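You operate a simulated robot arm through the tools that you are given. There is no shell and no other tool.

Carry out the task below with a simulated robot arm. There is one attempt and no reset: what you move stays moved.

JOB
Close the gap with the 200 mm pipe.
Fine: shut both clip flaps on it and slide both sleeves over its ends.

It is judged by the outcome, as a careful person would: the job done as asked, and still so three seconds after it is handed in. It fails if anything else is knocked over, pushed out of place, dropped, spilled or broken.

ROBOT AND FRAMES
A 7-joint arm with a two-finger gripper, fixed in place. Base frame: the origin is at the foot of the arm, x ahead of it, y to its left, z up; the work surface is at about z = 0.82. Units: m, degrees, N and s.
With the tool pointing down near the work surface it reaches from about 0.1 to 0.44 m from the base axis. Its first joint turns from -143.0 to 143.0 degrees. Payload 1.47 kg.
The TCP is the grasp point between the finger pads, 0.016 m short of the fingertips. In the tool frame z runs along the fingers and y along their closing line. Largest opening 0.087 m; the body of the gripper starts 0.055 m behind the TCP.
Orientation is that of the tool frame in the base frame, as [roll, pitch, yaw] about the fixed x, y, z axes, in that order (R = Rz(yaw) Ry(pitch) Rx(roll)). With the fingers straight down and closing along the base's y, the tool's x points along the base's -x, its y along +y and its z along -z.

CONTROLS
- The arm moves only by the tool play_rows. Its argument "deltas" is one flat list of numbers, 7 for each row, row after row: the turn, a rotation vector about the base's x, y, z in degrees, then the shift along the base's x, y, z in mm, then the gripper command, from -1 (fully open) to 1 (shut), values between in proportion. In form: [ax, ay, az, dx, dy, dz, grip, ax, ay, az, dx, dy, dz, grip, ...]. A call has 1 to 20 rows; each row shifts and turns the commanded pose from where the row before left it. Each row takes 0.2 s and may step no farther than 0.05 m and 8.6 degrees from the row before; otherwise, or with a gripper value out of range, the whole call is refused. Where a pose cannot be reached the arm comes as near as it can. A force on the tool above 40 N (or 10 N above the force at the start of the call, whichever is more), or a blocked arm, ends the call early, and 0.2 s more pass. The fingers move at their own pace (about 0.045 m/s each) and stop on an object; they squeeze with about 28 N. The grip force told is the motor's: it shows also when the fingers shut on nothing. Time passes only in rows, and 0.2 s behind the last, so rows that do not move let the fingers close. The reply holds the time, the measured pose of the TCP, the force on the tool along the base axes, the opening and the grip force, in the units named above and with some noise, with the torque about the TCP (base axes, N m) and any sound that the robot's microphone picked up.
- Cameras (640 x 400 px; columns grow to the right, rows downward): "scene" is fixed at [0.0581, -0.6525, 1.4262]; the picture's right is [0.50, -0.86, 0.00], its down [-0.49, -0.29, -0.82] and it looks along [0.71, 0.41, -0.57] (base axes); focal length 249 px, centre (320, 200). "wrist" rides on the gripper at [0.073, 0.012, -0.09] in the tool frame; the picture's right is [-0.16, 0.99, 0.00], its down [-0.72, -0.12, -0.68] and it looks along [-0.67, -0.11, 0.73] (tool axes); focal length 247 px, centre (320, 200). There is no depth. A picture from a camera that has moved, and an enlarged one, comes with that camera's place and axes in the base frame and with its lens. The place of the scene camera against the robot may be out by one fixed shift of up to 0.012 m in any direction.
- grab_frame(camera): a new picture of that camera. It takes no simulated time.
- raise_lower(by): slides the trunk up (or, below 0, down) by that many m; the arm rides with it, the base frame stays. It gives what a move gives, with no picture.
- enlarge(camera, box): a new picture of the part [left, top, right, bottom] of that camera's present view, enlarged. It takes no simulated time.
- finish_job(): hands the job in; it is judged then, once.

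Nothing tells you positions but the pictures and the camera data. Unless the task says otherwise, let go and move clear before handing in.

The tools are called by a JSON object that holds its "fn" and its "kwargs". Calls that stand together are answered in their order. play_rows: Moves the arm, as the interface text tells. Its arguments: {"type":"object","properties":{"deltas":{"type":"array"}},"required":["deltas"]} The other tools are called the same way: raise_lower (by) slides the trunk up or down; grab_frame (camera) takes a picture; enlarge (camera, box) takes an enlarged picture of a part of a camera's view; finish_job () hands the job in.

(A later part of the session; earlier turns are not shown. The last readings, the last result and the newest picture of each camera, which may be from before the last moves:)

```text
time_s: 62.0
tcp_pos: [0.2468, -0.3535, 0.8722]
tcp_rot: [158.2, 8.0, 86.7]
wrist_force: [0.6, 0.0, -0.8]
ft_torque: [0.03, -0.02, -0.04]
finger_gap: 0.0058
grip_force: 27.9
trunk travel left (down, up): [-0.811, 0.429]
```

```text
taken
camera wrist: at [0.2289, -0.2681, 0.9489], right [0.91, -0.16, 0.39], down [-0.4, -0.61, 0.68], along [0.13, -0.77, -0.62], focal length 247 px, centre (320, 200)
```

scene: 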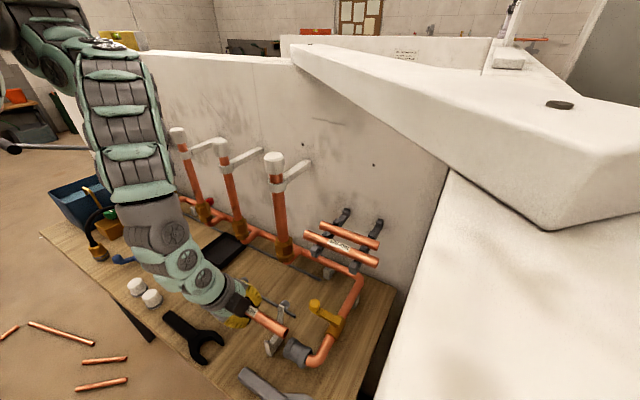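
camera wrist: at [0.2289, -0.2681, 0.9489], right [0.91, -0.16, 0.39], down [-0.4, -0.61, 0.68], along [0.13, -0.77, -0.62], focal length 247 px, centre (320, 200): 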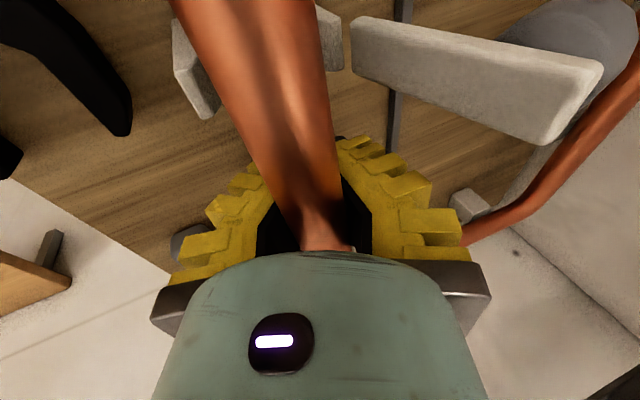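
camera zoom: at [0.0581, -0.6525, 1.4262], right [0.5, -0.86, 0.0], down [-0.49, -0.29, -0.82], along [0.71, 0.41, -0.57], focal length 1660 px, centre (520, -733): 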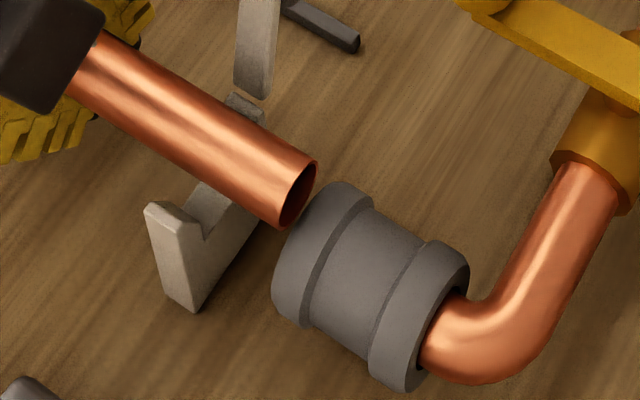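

The pipe is held and level, now at z ≈ 0.891 and aligned the same as before. I'll lower it again in small steps, watching the force and the fingertip clearance to the bench.

{"fn": "play_rows", "kwargs": {"deltas": [0, 0, 0, -0.8, 1, -4, 1, 0, 0, 0, 0, 0, -4, 1, 0, 0, 0, 0, 0, -4, 1, 0, 0, 0, 0, 0, -4, 1, 0, 0, 0, 0, 0, -3, 1, 0, 0, 0, 0, 0, 0, 1]}}

{"fn": "enlarge", "kwargs": {"camera": "scene", "box": [260, 310, 320, 370]}}

{"fn": "grab_frame", "kwargs": {"camera": "wrist"}}

```text
time_s: 63.4
tcp_pos: [0.246, -0.3528, 0.8538]
tcp_rot: [158.3, 8.0, 86.7]
wrist_force: [-0.1, 0.2, -1.0]
ft_torque: [0.0, -0.03, -0.03]
finger_gap: 0.0058
grip_force: 28.1
trunk travel left (down, up): [-0.811, 0.429]
```

```text
6.67 times, centred on (290, 340) of scene
camera zoom: at [0.0581, -0.6525, 1.4262], right [0.5, -0.86, 0.0], down [-0.49, -0.29, -0.82], along [0.71, 0.41, -0.57], focal length 1660 px, centre (520, -733)
```

zoom: 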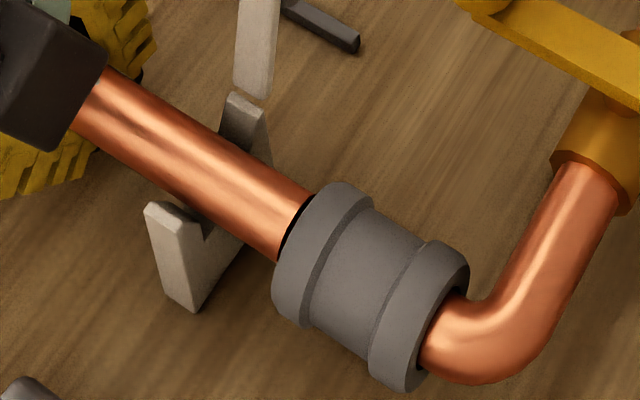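

```text
taken
camera wrist: at [0.2272, -0.2673, 0.9298], right [0.91, -0.16, 0.39], down [-0.4, -0.61, 0.68], along [0.13, -0.77, -0.62], focal length 247 px, centre (320, 200)
```

wrist: 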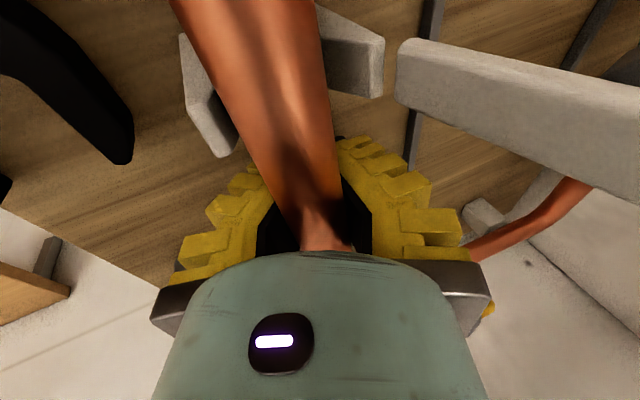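

{"fn": "play_rows", "kwargs": {"deltas": [0, 0, 0, 0, 0, -2, 1, 0, 0, 0, 0, 0, -2, 1, 0, 0, 0, 0, 0, -1, 1, 0, 0, 0, 0, 0, 0, 1]}}

{"fn": "enlarge", "kwargs": {"camera": "scene", "box": [260, 310, 320, 370]}}

```text
time_s: 64.4
tcp_pos: [0.2462, -0.3505, 0.8487]
tcp_rot: [158.2, 7.8, 86.7]
wrist_force: [0.7, 0.8, -0.6]
ft_torque: [0.0, -0.01, 0.01]
finger_gap: 0.0058
grip_force: 27.1
trunk travel left (down, up): [-0.811, 0.429]
```

```text
6.67 times, centred on (290, 340) of scene
camera zoom: at [0.0581, -0.6525, 1.4262], right [0.5, -0.86, 0.0], down [-0.49, -0.29, -0.82], along [0.71, 0.41, -0.57], focal length 1660 px, centre (520, -733)
```

zoom: 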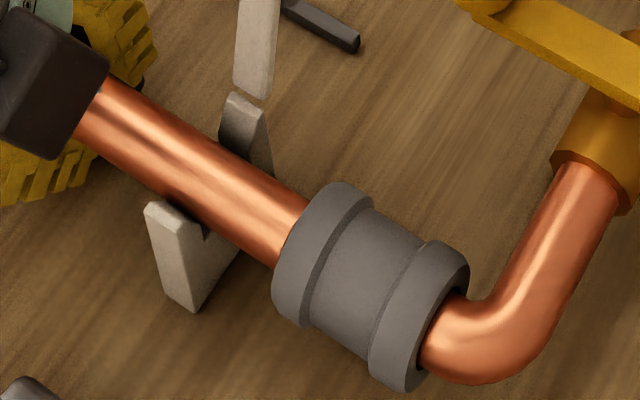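

{"fn": "play_rows", "kwargs": {"deltas": [0, 0, 0, 0, 0, -1.5, 1, 0, 0, 0, 0, 0, -1.5, 1, 0, 0, 0, 0, 0, 0, 1]}}

{"fn": "enlarge", "kwargs": {"camera": "scene", "box": [260, 310, 320, 370]}}

{"fn": "enlarge", "kwargs": {"camera": "wrist", "box": [160, 0, 480, 200]}}

```text
time_s: 65.2
tcp_pos: [0.2454, -0.3521, 0.8458]
tcp_rot: [158.2, 8.0, 86.8]
wrist_force: [1.5, -0.8, -0.6]
ft_torque: [0.03, 0.01, 0.05]
finger_gap: 0.006
grip_force: 27.9
trunk travel left (down, up): [-0.811, 0.429]
```

```text
6.67 times, centred on (290, 340) of scene
camera zoom: at [0.0581, -0.6525, 1.4262], right [0.5, -0.86, 0.0], down [-0.49, -0.29, -0.82], along [0.71, 0.41, -0.57], focal length 1660 px, centre (520, -733)
```

zoom: 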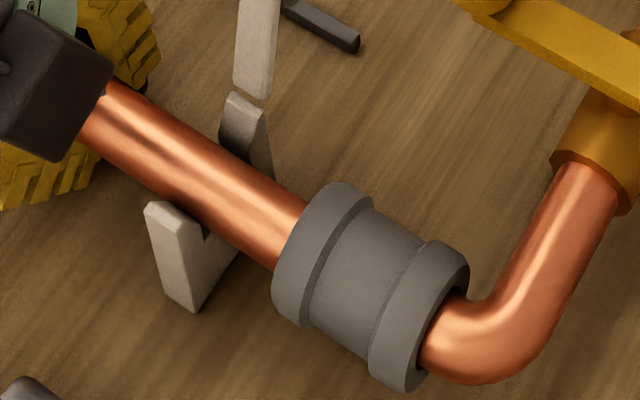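

```text
2.00 times, centred on (320, 100) of wrist
camera zoom: at [0.2281, -0.2673, 0.9217], right [0.91, -0.16, 0.39], down [-0.4, -0.61, 0.68], along [0.13, -0.77, -0.62], focal length 494 px, centre (320, 400)
```

zoom: 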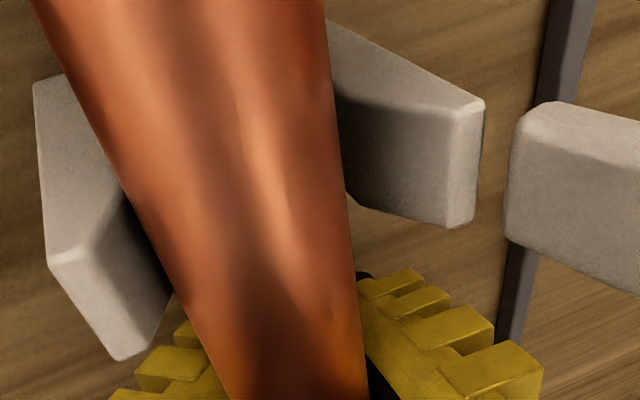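

The pipe is in both cradles at about the stub axis height. I'll go down 1.5 mm more, then open gradually to release it.

{"fn": "play_rows", "kwargs": {"deltas": [0, 0, 0, 0, 0, -1.5, 1, 0, 0, 0, 0, 0, 0, 1, 0, 0, 0, 0, 0, 0, 0.75, 0, 0, 0, 0, 0, 0, 0.75, 0, 0, 0, 0, 0, 0, 0.65]}}

{"fn": "enlarge", "kwargs": {"camera": "scene", "box": [260, 310, 320, 370]}}

{"fn": "enlarge", "kwargs": {"camera": "wrist", "box": [160, 0, 480, 200]}}

```text
time_s: 66.4
tcp_pos: [0.2474, -0.3529, 0.846]
tcp_rot: [158.1, 8.1, 86.6]
wrist_force: [2.5, 2.6, 13.8]
ft_torque: [0.29, 0.21, -0.12]
finger_gap: 0.0184
grip_force: 1.3
trunk travel left (down, up): [-0.811, 0.429]
```

```text
6.67 times, centred on (290, 340) of scene
camera zoom: at [0.0581, -0.6525, 1.4262], right [0.5, -0.86, 0.0], down [-0.49, -0.29, -0.82], along [0.71, 0.41, -0.57], focal length 1660 px, centre (520, -733)
```

zoom: 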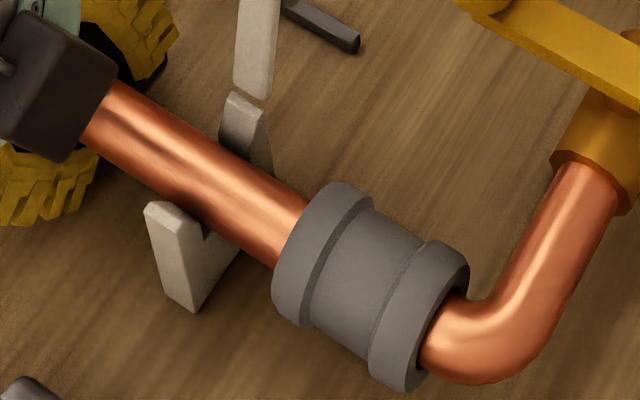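

```text
2.00 times, centred on (320, 100) of wrist
camera zoom: at [0.2288, -0.2682, 0.9211], right [0.91, -0.16, 0.39], down [-0.4, -0.61, 0.68], along [0.13, -0.77, -0.62], focal length 494 px, centre (320, 400)
```

zoom: 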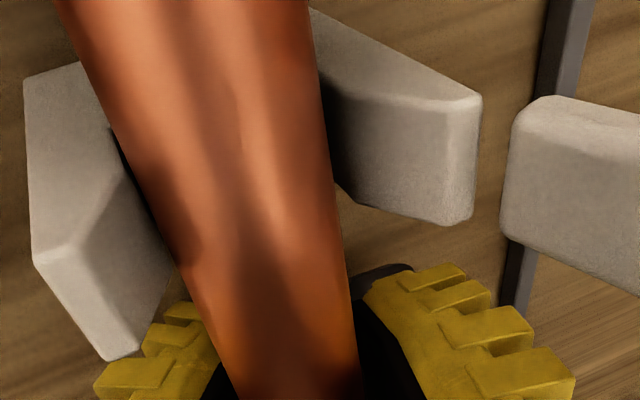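

The fingertip is now lightly touching the bench (14 N), and the pipe is in its seat. I'll rise a little while opening wider.

{"fn": "play_rows", "kwargs": {"deltas": [0, 0, 0, -0.5, 0, 2, 0.5, 0, 0, 0, -0.5, 0, 2, 0.4, 0, 0, 0, 0, 0, 0, 0.4, 0, 0, 0, 0, 0, 0, 0.4]}}

{"fn": "enlarge", "kwargs": {"camera": "scene", "box": [260, 310, 320, 370]}}

{"fn": "enlarge", "kwargs": {"camera": "wrist", "box": [160, 0, 480, 200]}}

```text
time_s: 67.4
tcp_pos: [0.2448, -0.353, 0.8496]
tcp_rot: [158.2, 7.9, 86.8]
wrist_force: [-0.2, -1.0, 0.5]
ft_torque: [-0.03, -0.03, -0.02]
finger_gap: 0.0322
grip_force: 5.1
trunk travel left (down, up): [-0.811, 0.429]
```

```text
6.67 times, centred on (290, 340) of scene
camera zoom: at [0.0581, -0.6525, 1.4262], right [0.5, -0.86, 0.0], down [-0.49, -0.29, -0.82], along [0.71, 0.41, -0.57], focal length 1660 px, centre (520, -733)
```

zoom: 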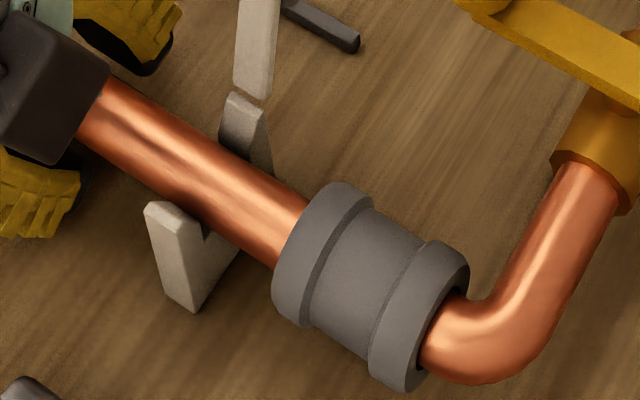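

```text
2.00 times, centred on (320, 100) of wrist
camera zoom: at [0.2261, -0.268, 0.9246], right [0.91, -0.16, 0.38], down [-0.4, -0.61, 0.68], along [0.13, -0.77, -0.62], focal length 494 px, centre (320, 400)
```

zoom: 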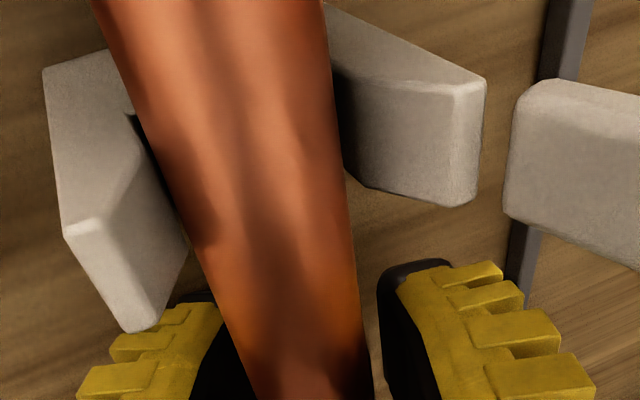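

The pipe rests in both cradles, in line with the stubs. I'll withdraw along the finger direction.

{"fn": "play_rows", "kwargs": {"deltas": [0, 0, 0, -2, 0.5, 5, 0.3, 0, 0, 0, -4, 1.5, 10, 0.2, 0, 0, 0, -4, 1.5, 10, 0.2, 0, 0, 0, -4, 1.5, 10, 0.2, 0, 0, 0, -4, 1.5, 10, 0.2, 0, 0, 0, -4, 1.5, 10, 0.2, 0, 0, 0, 0, 0, 20, 0.2, 0, 0, 0, 0, 0, 20, 0.2, 0, 0, 0, 0, 0, 20, 0.2, 0, 0, 0, 0, 0, 0, 0.2]}}

{"fn": "grab_frame", "kwargs": {"camera": "wrist"}}

{"fn": "enlarge", "kwargs": {"camera": "scene", "box": [180, 260, 340, 380]}}

```text
time_s: 69.6
tcp_pos: [0.2214, -0.3453, 0.9631]
tcp_rot: [158.2, 8.0, 86.7]
wrist_force: [0.1, -0.4, 0.3]
ft_torque: [0.0, -0.04, -0.02]
finger_gap: 0.0408
grip_force: 3.8
trunk travel left (down, up): [-0.811, 0.429]
```

```text
taken
camera wrist: at [0.2031, -0.2602, 1.0397], right [0.91, -0.16, 0.39], down [-0.4, -0.61, 0.68], along [0.13, -0.77, -0.62], focal length 247 px, centre (320, 200)
```

wrist: 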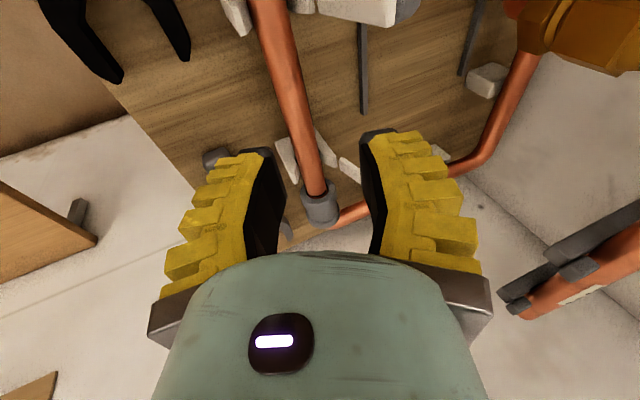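

```text
3.33 times, centred on (260, 320) of scene
camera zoom: at [0.0581, -0.6525, 1.4262], right [0.5, -0.86, 0.0], down [-0.49, -0.29, -0.82], along [0.71, 0.41, -0.57], focal length 830 px, centre (520, -200)
```

zoom: 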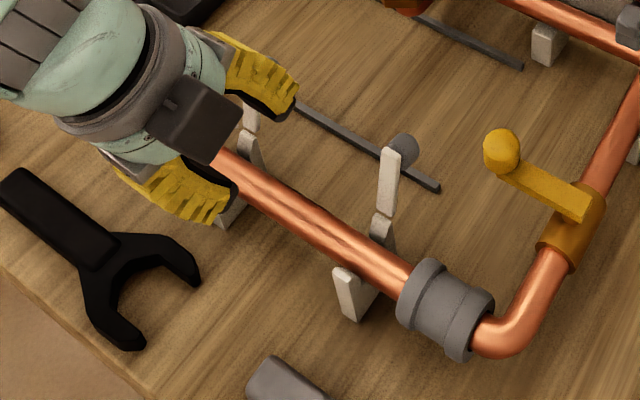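

The pipe sits well in both clips. Next I'll straighten the tool to vertical and move to a spot where the wrist camera can see the left clip, sleeve and pipe end.

{"fn": "play_rows", "kwargs": {"deltas": [0, 7.27, 0, 5, 10, 15, 0.2, 0, 7.27, 0, 5, 15, 15, 0.2, 0, 7.27, 0, 5, 20, 15, 0.2, 8.3, 0, 0, 5, 20, 15, 0.2, 0, 0, 0, 5, 20, 10, 0.2, 0, 0, 0, 5, 20, 0, 0.2, 0, 0, 0, 5, 20, 0, 0.2, 0, 0, 0, 5, 20, 0, 0.2, 0, 0, 0, 0, 0, 0, 0.2]}}

{"fn": "grab_frame", "kwargs": {"camera": "wrist"}}

{"fn": "grab_frame", "kwargs": {"camera": "scene"}}

{"fn": "enlarge", "kwargs": {"camera": "scene", "box": [180, 260, 340, 380]}}

```text
time_s: 71.6
tcp_pos: [0.2611, -0.2155, 1.0228]
tcp_rot: [-179.8, 0.2, 90.0]
wrist_force: [0.2, -0.4, 0.3]
ft_torque: [0.0, 0.01, 0.01]
finger_gap: 0.0405
grip_force: 4.8
out of reach, approached as far as the arm can: row 7, 8
trunk travel left (down, up): [-0.811, 0.429]
```

```text
taken
camera wrist: at [0.2726, -0.1429, 1.1136], right [0.99, -0.16, 0.0], down [-0.11, -0.72, 0.68], along [-0.11, -0.67, -0.73], focal length 247 px, centre (320, 200)
```

wrist: 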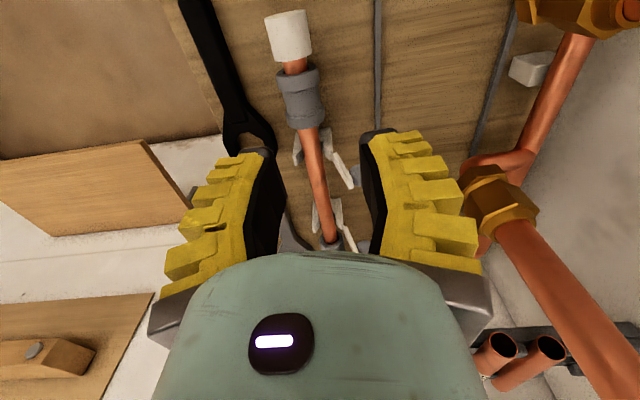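

```text
taken
```

scene: 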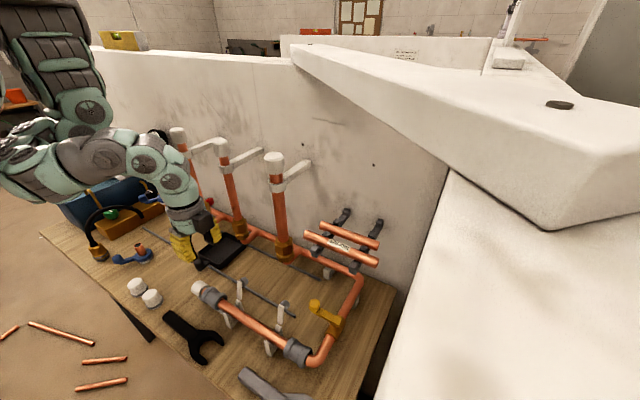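

```text
3.33 times, centred on (260, 320) of scene
camera zoom: at [0.0581, -0.6525, 1.4262], right [0.5, -0.86, 0.0], down [-0.49, -0.29, -0.82], along [0.71, 0.41, -0.57], focal length 830 px, centre (520, -200)
```

zoom: 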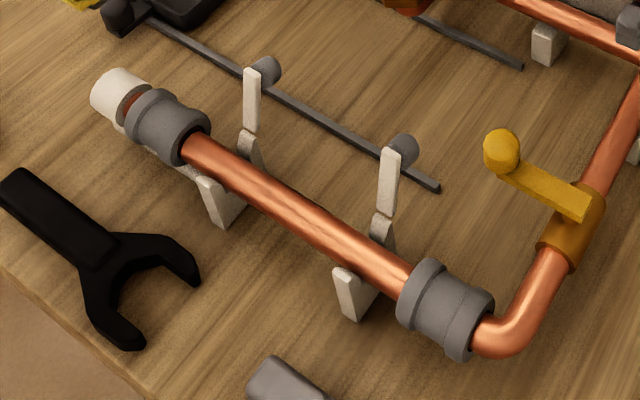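

The pipe fills the gap, aligned with both sleeves. Now close-ups to pin down the flaps and sleeves.

{"fn": "enlarge", "kwargs": {"camera": "wrist", "box": [250, 0, 380, 130]}}

{"fn": "enlarge", "kwargs": {"camera": "wrist", "box": [260, 110, 390, 260]}}

{"fn": "enlarge", "kwargs": {"camera": "scene", "box": [190, 265, 260, 335]}}

{"fn": "enlarge", "kwargs": {"camera": "scene", "box": [255, 295, 325, 370]}}

```text
3.08 times, centred on (315, 65) of wrist
camera zoom: at [0.2726, -0.1429, 1.1136], right [0.99, -0.16, 0.0], down [-0.11, -0.72, 0.68], along [-0.11, -0.67, -0.73], focal length 760 px, centre (335, 615)
```

zoom: 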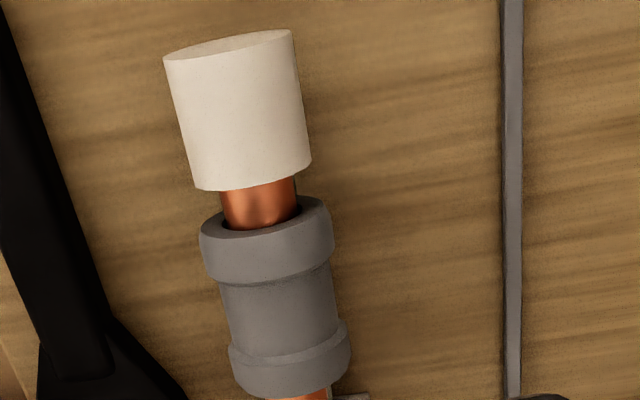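

```text
2.67 times, centred on (325, 185) of wrist
camera zoom: at [0.2726, -0.1429, 1.1136], right [0.99, -0.16, 0.0], down [-0.11, -0.72, 0.68], along [-0.11, -0.67, -0.73], focal length 659 px, centre (307, 240)
```

zoom: 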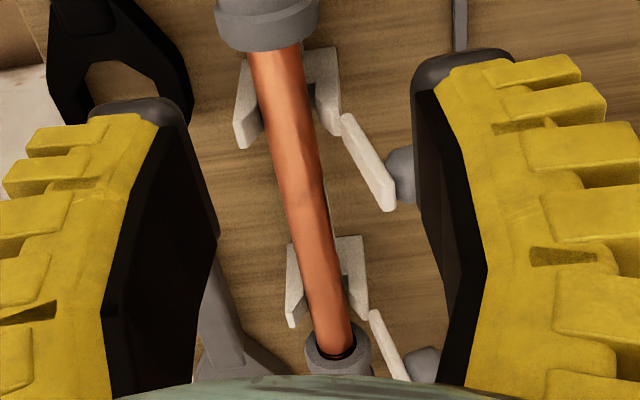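

```text
5.71 times, centred on (225, 300) of scene
camera zoom: at [0.0581, -0.6525, 1.4262], right [0.5, -0.86, 0.0], down [-0.49, -0.29, -0.82], along [0.71, 0.41, -0.57], focal length 1423 px, centre (863, -371)
```

zoom: 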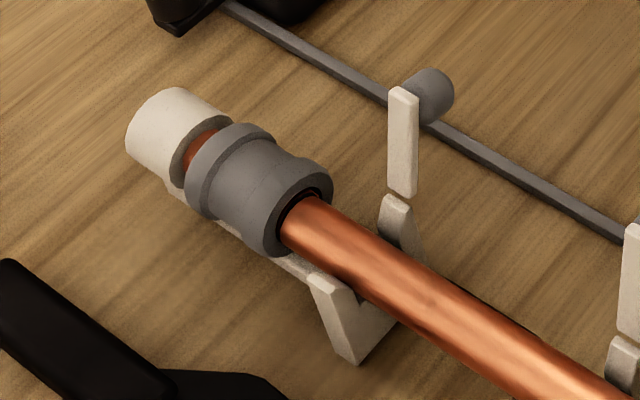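

```text
5.33 times, centred on (290, 332) of scene
camera zoom: at [0.0581, -0.6525, 1.4262], right [0.5, -0.86, 0.0], down [-0.49, -0.29, -0.82], along [0.71, 0.41, -0.57], focal length 1328 px, centre (480, -507)
```

zoom: 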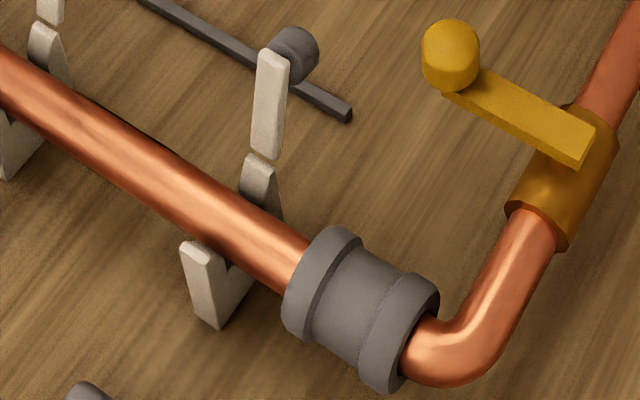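

Left flap: hinge near (0.264, -0.294, 0.88), top near (0.276, 0.94), knob on its +x side near (0.287, 0.927). I'll close the gripper, tilt it 20°, and come down behind the knob to sweep the flap towards -x.

{"fn": "play_rows", "kwargs": {"deltas": [0, -7, 0, 10, -12, 0, 1, 0, -7, 0, 15, -18, 0, 1, 0, -6, 0, 15, -18, 0, 1, 0, 0, 0, 15, -18, 0, 1, 0, 0, 0, 0, -12, -10, 1, 0, 0, 0, 0, 0, 0, 1]}}

{"fn": "grab_frame", "kwargs": {"camera": "wrist"}}

{"fn": "enlarge", "kwargs": {"camera": "scene", "box": [160, 200, 340, 350]}}

```text
time_s: 73.0
tcp_pos: [0.3183, -0.2938, 1.0139]
tcp_rot: [160.2, 0.4, 89.9]
wrist_force: [0.4, 0.0, 0.0]
ft_torque: [0.0, -0.01, 0.0]
finger_gap: 0.0
grip_force: 28.2
trunk travel left (down, up): [-0.811, 0.429]
```

```text
taken
camera wrist: at [0.2988, -0.2206, 1.1014], right [0.93, -0.16, 0.34], down [-0.34, -0.72, 0.6], along [0.15, -0.68, -0.72], focal length 247 px, centre (320, 200)
```

wrist: 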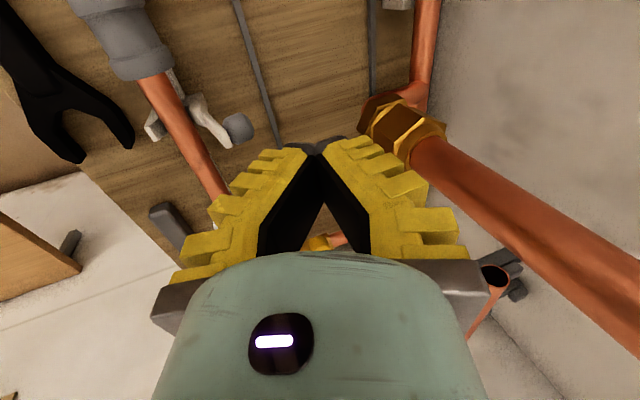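

```text
2.67 times, centred on (250, 275) of scene
camera zoom: at [0.0581, -0.6525, 1.4262], right [0.5, -0.86, 0.0], down [-0.49, -0.29, -0.82], along [0.71, 0.41, -0.57], focal length 664 px, centre (507, 0)
```

zoom: 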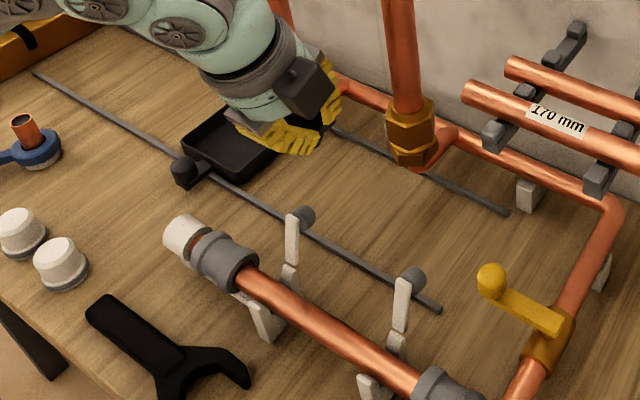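

The knob checks out at (0.288, -0.293, 0.927) and the closed fingertips are behind it. Lowering to knob height.

{"fn": "play_rows", "kwargs": {"deltas": [0, 0, 0, 0, 0, -20, 1, 0, 0, 0, 0, 0, -20, 1, 0, 0, 0, 0, 0, -20, 1, 0, 0, 0, 0, 0, -20, 1, 0, 0, 0, 0, 0, 0, 1]}}

{"fn": "grab_frame", "kwargs": {"camera": "wrist"}}

{"fn": "enlarge", "kwargs": {"camera": "scene", "box": [190, 230, 310, 330]}}

```text
time_s: 74.2
tcp_pos: [0.3201, -0.2949, 0.9323]
tcp_rot: [160.1, 0.4, 90.0]
wrist_force: [4.4, -0.2, 6.8]
ft_torque: [-0.03, 0.08, -0.01]
finger_gap: 0.0
grip_force: 27.3
trunk travel left (down, up): [-0.811, 0.429]
```

```text
taken
camera wrist: at [0.2999, -0.2215, 1.0212], right [0.93, -0.16, 0.34], down [-0.34, -0.72, 0.61], along [0.15, -0.68, -0.72], focal length 247 px, centre (320, 200)
```

wrist: 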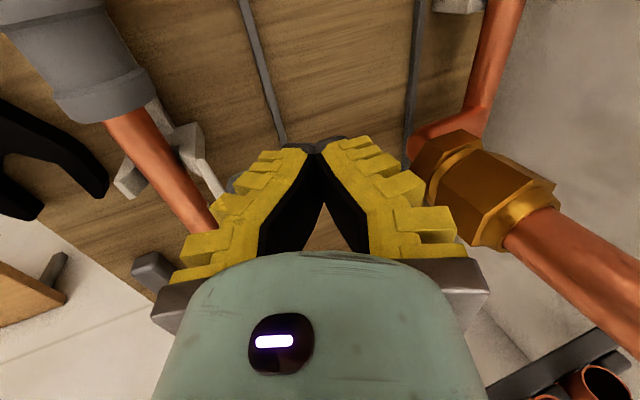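

```text
4.00 times, centred on (250, 280) of scene
camera zoom: at [0.0581, -0.6525, 1.4262], right [0.5, -0.86, 0.0], down [-0.49, -0.29, -0.82], along [0.71, 0.41, -0.57], focal length 996 px, centre (600, -120)
```

zoom: 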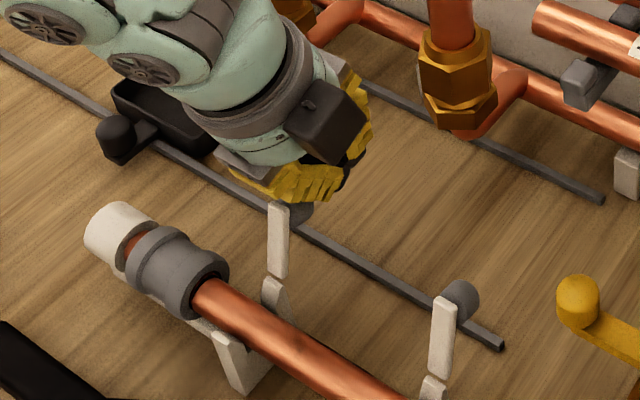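

The front finger is already touching the knob from behind. I'll start sweeping towards -x.

{"fn": "play_rows", "kwargs": {"deltas": [0, 0, 0, -6, 0, 0, 1, 0, 0, 0, -8, 0, 0, 1, 0, 0, 0, -8, 0, 0, 1, 0, 0, 0, -8, 0, 0, 1]}}

{"fn": "enlarge", "kwargs": {"camera": "scene", "box": [190, 230, 310, 330]}}

{"fn": "grab_frame", "kwargs": {"camera": "wrist"}}

```text
time_s: 75.0
tcp_pos: [0.3083, -0.2966, 0.9389]
tcp_rot: [159.0, 0.8, 90.3]
wrist_force: [5.5, 3.2, 15.3]
ft_torque: [0.0, 0.39, -0.03]
finger_gap: 0.0
grip_force: 26.4
trunk travel left (down, up): [-0.811, 0.429]
stopped in row 3: the force on the tool passed its limit at 42 N (the readings are from after the stop); the commanded pose is now the measured one
```

```text
4.00 times, centred on (250, 280) of scene
camera zoom: at [0.0581, -0.6525, 1.4262], right [0.5, -0.86, 0.0], down [-0.49, -0.29, -0.82], along [0.71, 0.41, -0.57], focal length 996 px, centre (600, -120)
```

zoom: 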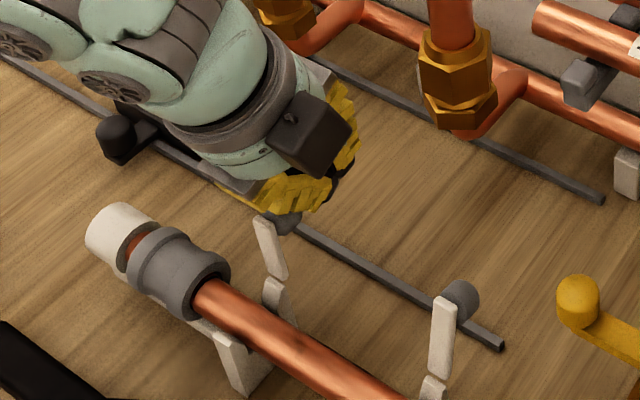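

```text
taken
camera wrist: at [0.2864, -0.223, 1.0242], right [0.92, -0.15, 0.36], down [-0.35, -0.72, 0.6], along [0.17, -0.68, -0.71], focal length 247 px, centre (320, 200)
```

wrist: 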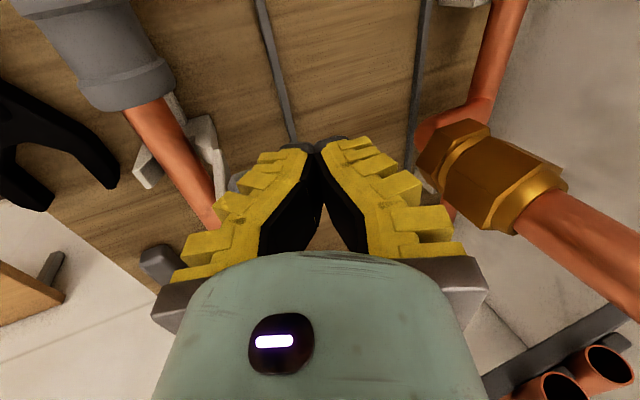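

The flap began to move, but the sloped outer ribs push it downward too, which jams it. I'll retreat and instead straddle the flap with the gripper open, then pull it over with the inner pad of the back finger.

{"fn": "play_rows", "kwargs": {"deltas": [0, 0, 0, 8, 0, 3, 1, 0, 0, 0, 4, 0, 15, 1, 0, 0, 0, 0, 0, 20, 1, 0, 0, 0, 0, 0, 20, 1, 0, 7, 0, -10, 0, 20, -1, 0, 7, 0, -15, 0, 10, -1, 0, 6, 0, -15, 0, 0, -1, 0, 0, 0, 0, 0, 0, -1, 0, 0, 0, 0, 0, 0, -1]}}

{"fn": "enlarge", "kwargs": {"camera": "scene", "box": [190, 230, 310, 330]}}

{"fn": "grab_frame", "kwargs": {"camera": "wrist"}}

```text
time_s: 77.0
tcp_pos: [0.276, -0.294, 1.0233]
tcp_rot: [179.5, 0.5, 90.3]
wrist_force: [1.3, 0.4, 0.6]
ft_torque: [-0.02, -0.02, -0.01]
finger_gap: 0.0871
grip_force: 0.0
trunk travel left (down, up): [-0.811, 0.429]
```

```text
4.00 times, centred on (250, 280) of scene
camera zoom: at [0.0581, -0.6525, 1.4262], right [0.5, -0.86, 0.0], down [-0.49, -0.29, -0.82], along [0.71, 0.41, -0.57], focal length 996 px, centre (600, -120)
```

zoom: 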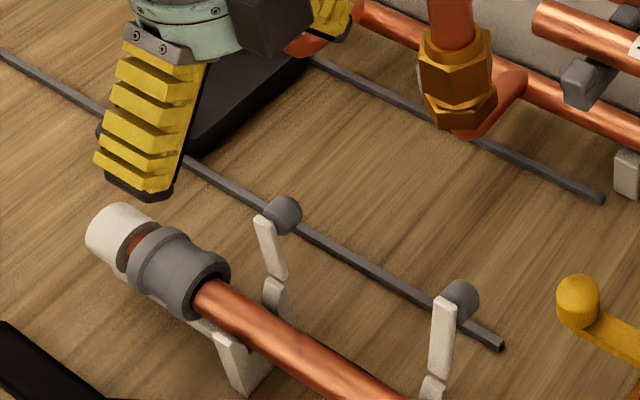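

```text
taken
camera wrist: at [0.2863, -0.2207, 1.112], right [0.99, -0.15, 0.01], down [-0.12, -0.72, 0.69], along [-0.1, -0.68, -0.73], focal length 247 px, centre (320, 200)
```

wrist: 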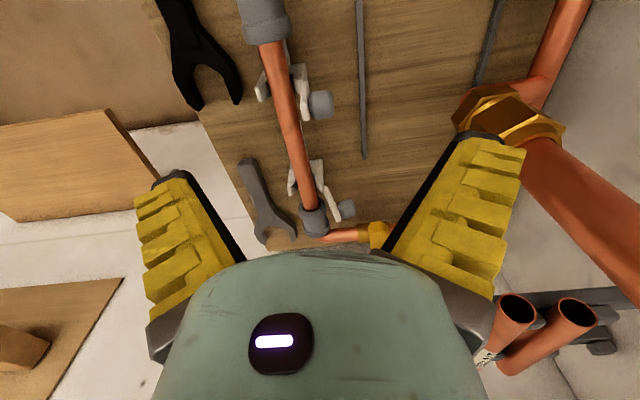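

The flap stays where I left it, leaning slightly forward with the knob at about (0.2765, 0.93). I'll straddle it now: back finger beyond the knob, front finger over the far side of the pipe.

{"fn": "play_rows", "kwargs": {"deltas": [0, 0, 0, -10, 0, 0, -1, 0, 0, 0, -9, 0, -10, -1, 0, 0, 0, 0, 0, -20, -1, 0, 0, 0, 0, 0, -20, -1, 0, 0, 0, 0, 0, -20, -1, 0, 0, 0, 0, 0, -20, -1, 0, 0, 0, 0, 0, -5, -1, 0, 0, 0, 0, 0, 0, -1]}}

{"fn": "enlarge", "kwargs": {"camera": "scene", "box": [170, 230, 310, 340]}}

{"fn": "grab_frame", "kwargs": {"camera": "wrist"}}

```text
time_s: 78.8
tcp_pos: [0.2579, -0.2938, 0.928]
tcp_rot: [179.5, 0.5, 90.3]
wrist_force: [-0.1, 0.0, 0.0]
ft_torque: [-0.01, 0.0, 0.01]
finger_gap: 0.0871
grip_force: 0.0
trunk travel left (down, up): [-0.811, 0.429]
```

```text
3.64 times, centred on (240, 285) of scene
camera zoom: at [0.0581, -0.6525, 1.4262], right [0.5, -0.86, 0.0], down [-0.49, -0.29, -0.82], along [0.71, 0.41, -0.57], focal length 906 px, centre (611, -109)
```

zoom: 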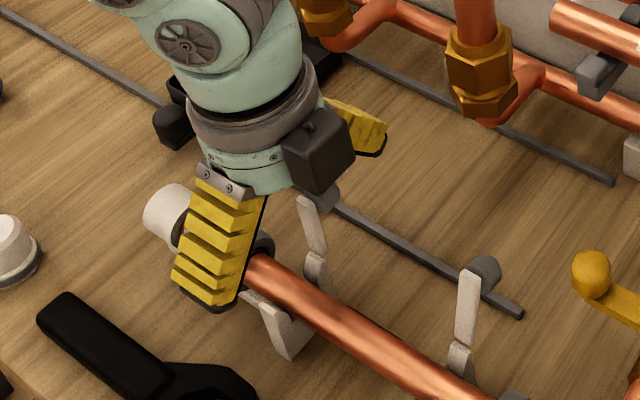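

```text
taken
camera wrist: at [0.2677, -0.2211, 1.0172], right [0.99, -0.15, 0.01], down [-0.12, -0.72, 0.69], along [-0.1, -0.68, -0.73], focal length 247 px, centre (320, 200)
```

wrist: 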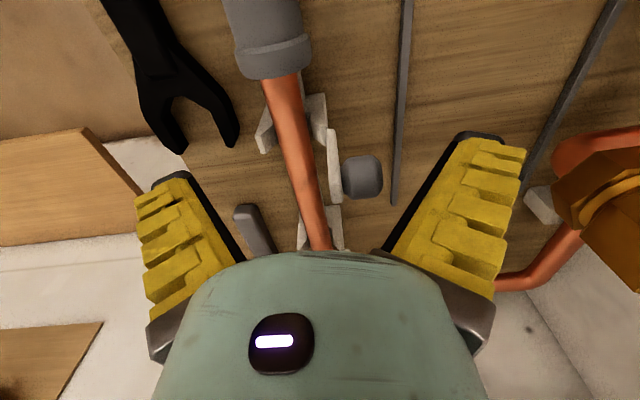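

The knob is between the open fingers. Sweeping towards -x with the back finger's inner pad.

{"fn": "play_rows", "kwargs": {"deltas": [0, 0, 0, -7, 0, 0, -1, 0, 0, 0, -7, 0, 0, -1, 0, 0, 0, -7, 0, 0, -1, 0, 0, 0, -7, 0, 0, -1, 0, 0, 0, 0, 0, 0, -1]}}

{"fn": "enlarge", "kwargs": {"camera": "scene", "box": [170, 230, 310, 340]}}

{"fn": "grab_frame", "kwargs": {"camera": "wrist"}}

```text
time_s: 80.0
tcp_pos: [0.2292, -0.2939, 0.9285]
tcp_rot: [179.5, 0.4, 90.3]
wrist_force: [0.5, -0.2, 0.7]
ft_torque: [-0.04, 0.0, 0.0]
finger_gap: 0.087
grip_force: 0.1
trunk travel left (down, up): [-0.811, 0.429]
```

```text
3.64 times, centred on (240, 285) of scene
camera zoom: at [0.0581, -0.6525, 1.4262], right [0.5, -0.86, 0.0], down [-0.49, -0.29, -0.82], along [0.71, 0.41, -0.57], focal length 906 px, centre (611, -109)
```

zoom: 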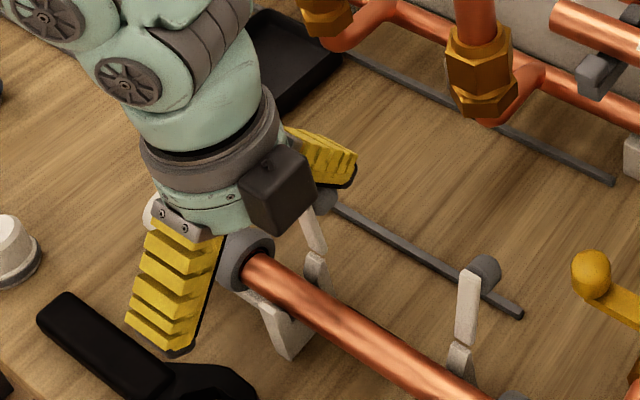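

```text
taken
camera wrist: at [0.238, -0.2213, 1.0172], right [0.99, -0.15, 0.01], down [-0.12, -0.72, 0.69], along [-0.1, -0.68, -0.73], focal length 247 px, centre (320, 200)
```

wrist: 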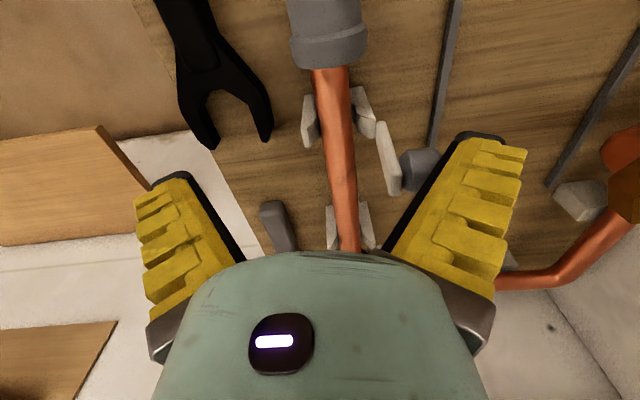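

{"fn": "play_rows", "kwargs": {"deltas": [0, 0, 0, -6, 0, 0, -1, 0, 0, 0, -6, 0, 0, -1, 0, 0, 0, -6, 0, 0, -1, 0, 0, 0, -6, 0, 0, -1, 0, 0, 0, 0, 0, 0, -1]}}

{"fn": "enlarge", "kwargs": {"camera": "scene", "box": [170, 230, 310, 340]}}

{"fn": "grab_frame", "kwargs": {"camera": "wrist"}}

```text
time_s: 81.2
tcp_pos: [0.205, -0.2934, 0.9292]
tcp_rot: [179.5, 0.6, 90.3]
wrist_force: [0.0, 0.2, -0.1]
ft_torque: [-0.01, -0.02, 0.03]
finger_gap: 0.0867
grip_force: 0.0
trunk travel left (down, up): [-0.811, 0.429]
```

```text
3.64 times, centred on (240, 285) of scene
camera zoom: at [0.0581, -0.6525, 1.4262], right [0.5, -0.86, 0.0], down [-0.49, -0.29, -0.82], along [0.71, 0.41, -0.57], focal length 906 px, centre (611, -109)
```

zoom: 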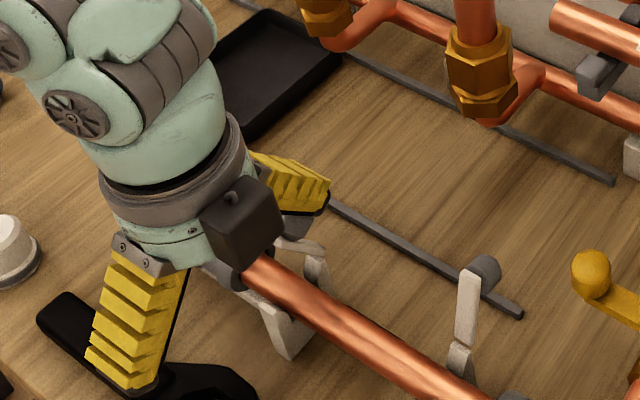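

```text
taken
camera wrist: at [0.214, -0.2209, 1.0173], right [0.99, -0.15, 0.01], down [-0.12, -0.72, 0.69], along [-0.1, -0.68, -0.73], focal length 247 px, centre (320, 200)
```

wrist: 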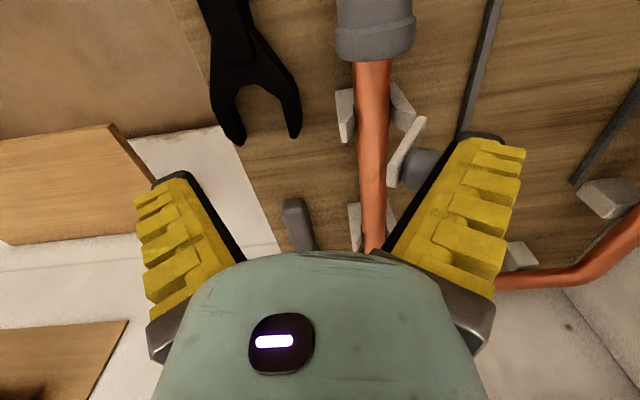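

The flap is swinging over easily. Continuing the sweep, dropping slightly to follow the arc.

{"fn": "play_rows", "kwargs": {"deltas": [0, 0, 0, -6, 0, 0, -1, 0, 0, 0, -6, 0, -2, -1, 0, 0, 0, -6, 0, -3, -1, 0, 0, 0, -4, 0, -4, -1, 0, 0, 0, 0, 0, 0, -1]}}

{"fn": "enlarge", "kwargs": {"camera": "scene", "box": [170, 230, 310, 340]}}

{"fn": "grab_frame", "kwargs": {"camera": "wrist"}}

```text
time_s: 82.4
tcp_pos: [0.1813, -0.2933, 0.9203]
tcp_rot: [179.5, 0.4, 90.3]
wrist_force: [-0.7, -0.1, 0.4]
ft_torque: [-0.01, -0.04, 0.04]
finger_gap: 0.0872
grip_force: 0.0
trunk travel left (down, up): [-0.811, 0.429]
```

```text
3.64 times, centred on (240, 285) of scene
camera zoom: at [0.0581, -0.6525, 1.4262], right [0.5, -0.86, 0.0], down [-0.49, -0.29, -0.82], along [0.71, 0.41, -0.57], focal length 906 px, centre (611, -109)
```

zoom: 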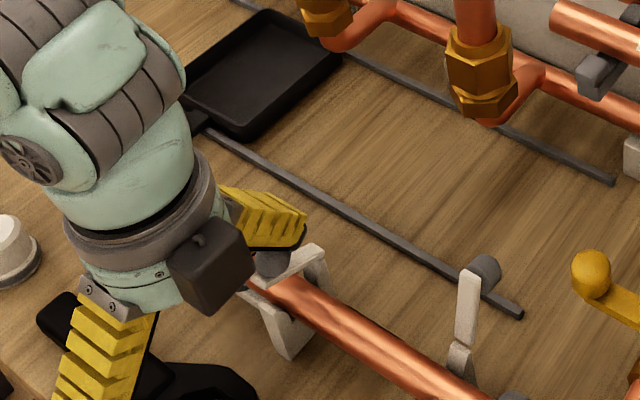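

```text
taken
camera wrist: at [0.1919, -0.2203, 1.0086], right [0.99, -0.15, 0.01], down [-0.12, -0.72, 0.69], along [-0.1, -0.68, -0.73], focal length 247 px, centre (320, 200)
```

wrist: 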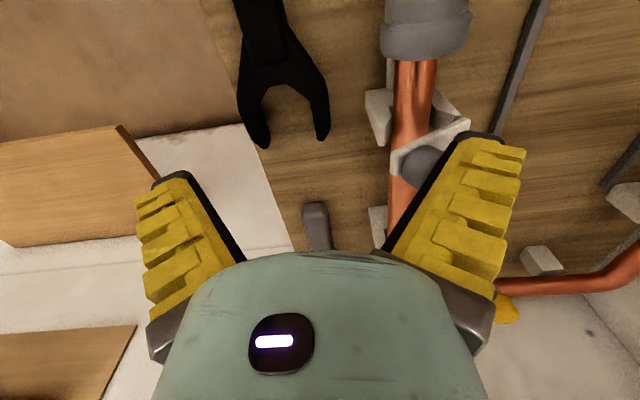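

Nearly closed, the flap now lies over the pipe at an angle. A little more sweep, then I'll lift, close the fingers and press the knob down.

{"fn": "play_rows", "kwargs": {"deltas": [0, 0, 0, -4, 0, -2, -1, 0, 0, 0, -4, 0, -2, -1, 0, 0, 0, -3, 0, -2, -1, 0, 0, 0, 0, 0, 0, -1]}}

{"fn": "enlarge", "kwargs": {"camera": "scene", "box": [170, 230, 310, 340]}}

{"fn": "enlarge", "kwargs": {"camera": "wrist", "box": [300, 60, 560, 240]}}

```text
time_s: 83.4
tcp_pos: [0.1704, -0.2941, 0.9145]
tcp_rot: [179.4, 0.5, 90.3]
wrist_force: [-0.4, 0.3, 0.2]
ft_torque: [-0.03, 0.02, -0.02]
finger_gap: 0.0869
grip_force: 0.1
trunk travel left (down, up): [-0.811, 0.429]
```

```text
3.64 times, centred on (240, 285) of scene
camera zoom: at [0.0581, -0.6525, 1.4262], right [0.5, -0.86, 0.0], down [-0.49, -0.29, -0.82], along [0.71, 0.41, -0.57], focal length 906 px, centre (611, -109)
```

zoom: 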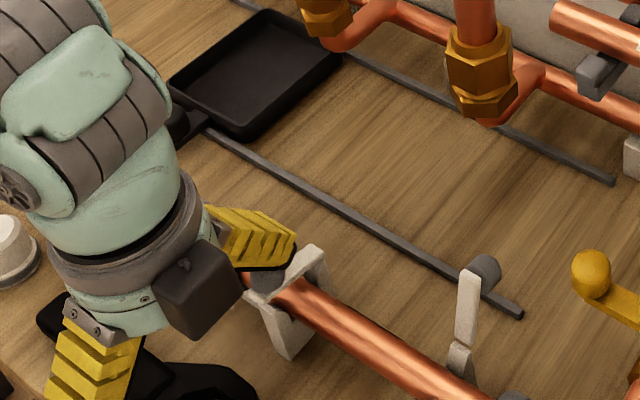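

```text
2.22 times, centred on (430, 150) of wrist
camera zoom: at [0.181, -0.221, 1.0029], right [0.99, -0.15, 0.01], down [-0.12, -0.72, 0.69], along [-0.1, -0.68, -0.73], focal length 549 px, centre (76, 311)
```

zoom: 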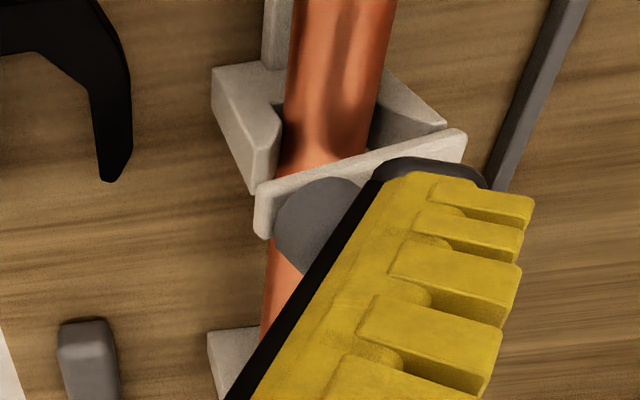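

The flap is down to about 25° from shut, knob at about (0.221, -0.295, 0.905). Lifting, closing the fingers, and moving above the knob to press it.

{"fn": "play_rows", "kwargs": {"deltas": [0, 0, 0, 1, 0, 15, -1, 0, 0, 0, 0, 0, 20, -1, 0, 0, 0, 0, 0, 20, -1, 0, 0, 0, 15, 0, 0, 1, 0, 0, 0, 15, 0, 0, 1, 0, 0, 0, 16, 0, 0, 1, 0, 0, 0, 0, 0, 0, 1, 0, 0, 0, 0, 0, 0, 1]}}

{"fn": "grab_frame", "kwargs": {"camera": "wrist"}}

{"fn": "enlarge", "kwargs": {"camera": "scene", "box": [170, 230, 310, 340]}}

```text
time_s: 85.2
tcp_pos: [0.2182, -0.2949, 0.9689]
tcp_rot: [179.6, 0.5, 90.3]
wrist_force: [0.4, -0.4, 0.2]
ft_torque: [0.0, 0.02, 0.0]
finger_gap: 0.0
grip_force: 15.1
trunk travel left (down, up): [-0.811, 0.429]
```

```text
taken
camera wrist: at [0.2287, -0.2227, 1.0569], right [0.99, -0.15, 0.01], down [-0.12, -0.72, 0.69], along [-0.1, -0.68, -0.73], focal length 247 px, centre (320, 200)
```

wrist: 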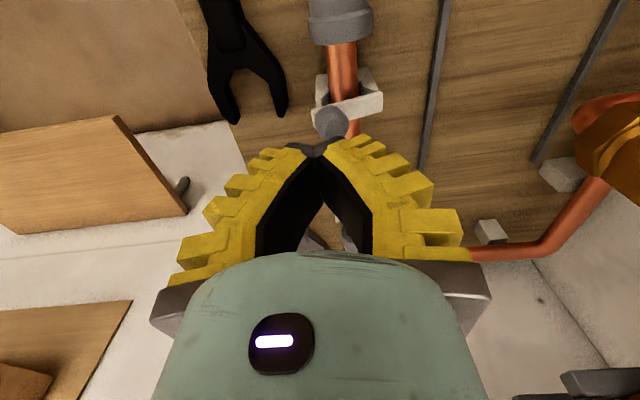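

```text
3.64 times, centred on (240, 285) of scene
camera zoom: at [0.0581, -0.6525, 1.4262], right [0.5, -0.86, 0.0], down [-0.49, -0.29, -0.82], along [0.71, 0.41, -0.57], focal length 906 px, centre (611, -109)
```

zoom: 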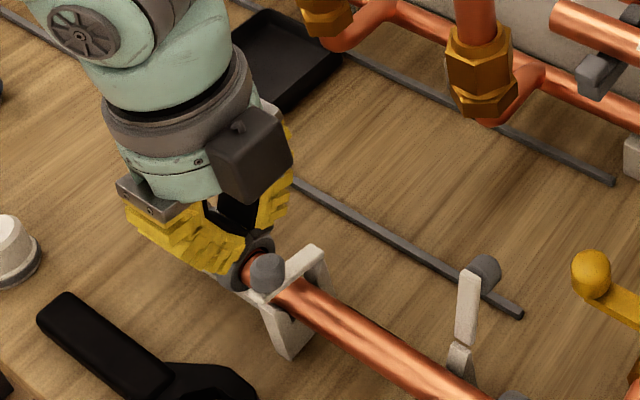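

Aligned over the knob; pressing down gently.

{"fn": "play_rows", "kwargs": {"deltas": [0, 0, 0, 4, 0, -15, 1, 0, 0, 0, 0, 0, -15, 1, 0, 0, 0, 0, 0, -6, 1, 0, 0, 0, 0, 0, -5, 1, 0, 0, 0, 0, 0, -4, 1, 0, 0, 0, 0, 0, -4, 1, 0, 0, 0, 0, 0, -3, 1, 0, 0, 0, 0, 0, 0, 1]}}

{"fn": "grab_frame", "kwargs": {"camera": "wrist"}}

{"fn": "enlarge", "kwargs": {"camera": "scene", "box": [170, 230, 310, 340]}}

```text
time_s: 87.0
tcp_pos: [0.224, -0.2946, 0.9171]
tcp_rot: [179.5, 0.5, 90.3]
wrist_force: [-0.6, 0.4, -0.4]
ft_torque: [-0.01, -0.02, 0.01]
finger_gap: 0.0001
grip_force: 27.6
trunk travel left (down, up): [-0.811, 0.429]
```

```text
taken
camera wrist: at [0.2331, -0.2224, 1.0054], right [0.99, -0.15, 0.01], down [-0.12, -0.72, 0.69], along [-0.1, -0.68, -0.73], focal length 247 px, centre (320, 200)
```

wrist: 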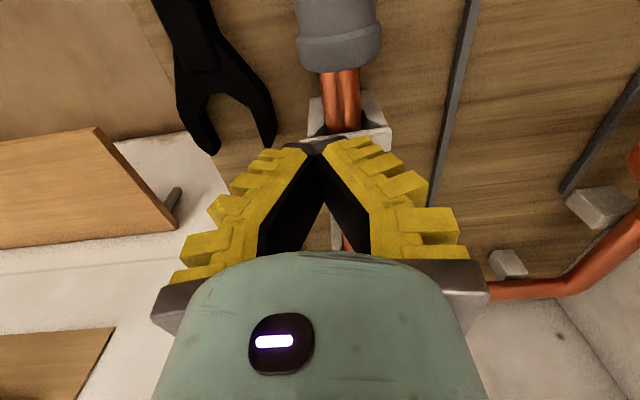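

```text
3.64 times, centred on (240, 285) of scene
camera zoom: at [0.0581, -0.6525, 1.4262], right [0.5, -0.86, 0.0], down [-0.49, -0.29, -0.82], along [0.71, 0.41, -0.57], focal length 906 px, centre (611, -109)
```

zoom: 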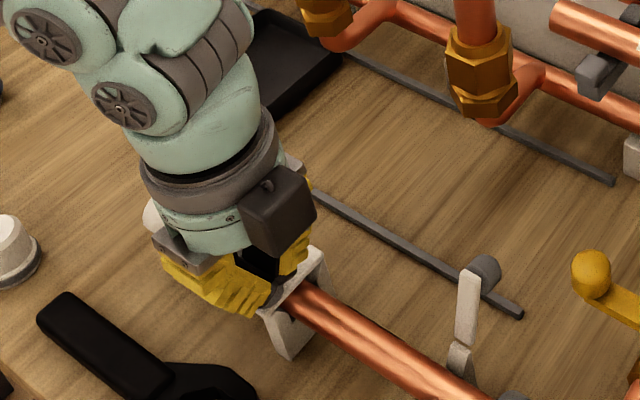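

No resistance yet. Continuing to press in small steps until the flap seats.

{"fn": "play_rows", "kwargs": {"deltas": [0, 0, 0, 0, 0, -3, 1, 0, 0, 0, 0, 0, -3, 1, 0, 0, 0, 0, 0, -3, 1, 0, 0, 0, 0, 0, 0, 1]}}

{"fn": "enlarge", "kwargs": {"camera": "scene", "box": [170, 230, 310, 340]}}

{"fn": "enlarge", "kwargs": {"camera": "wrist", "box": [240, 60, 460, 240]}}

```text
time_s: 87.6
tcp_pos: [0.2217, -0.2974, 0.9126]
tcp_rot: [179.8, 1.0, 90.4]
wrist_force: [-1.1, 6.0, 27.3]
ft_torque: [0.08, 0.09, -0.05]
finger_gap: 0.0061
grip_force: 29.5
trunk travel left (down, up): [-0.811, 0.429]
stopped in row 3: the force on the tool passed its limit at 47 N (the readings are from after the stop); the commanded pose is now the measured one
```

```text
3.64 times, centred on (240, 285) of scene
camera zoom: at [0.0581, -0.6525, 1.4262], right [0.5, -0.86, 0.0], down [-0.49, -0.29, -0.82], along [0.71, 0.41, -0.57], focal length 906 px, centre (611, -109)
```

zoom: 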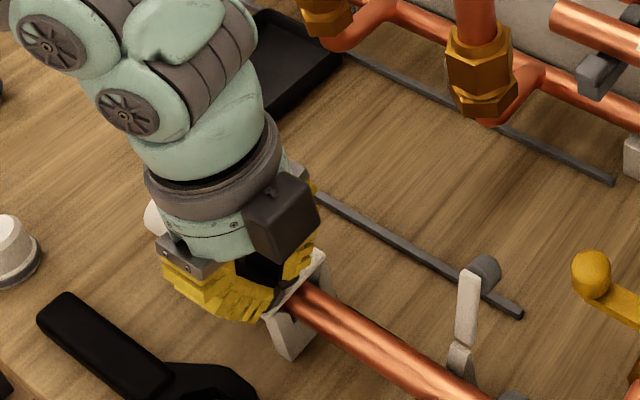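

```text
2.22 times, centred on (350, 150) of wrist
camera zoom: at [0.2326, -0.2244, 1.0012], right [0.99, -0.15, 0.01], down [-0.11, -0.71, 0.69], along [-0.1, -0.68, -0.72], focal length 549 px, centre (253, 311)
```

zoom: 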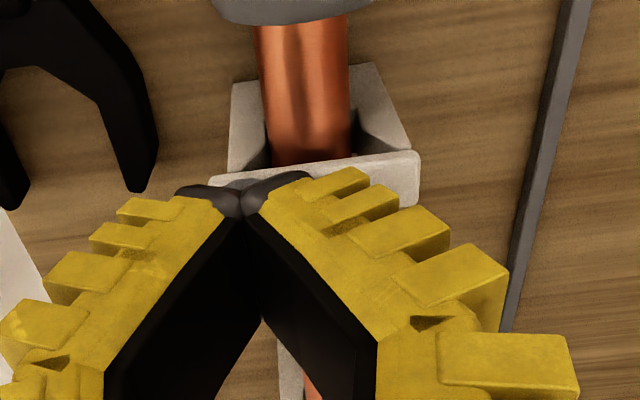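

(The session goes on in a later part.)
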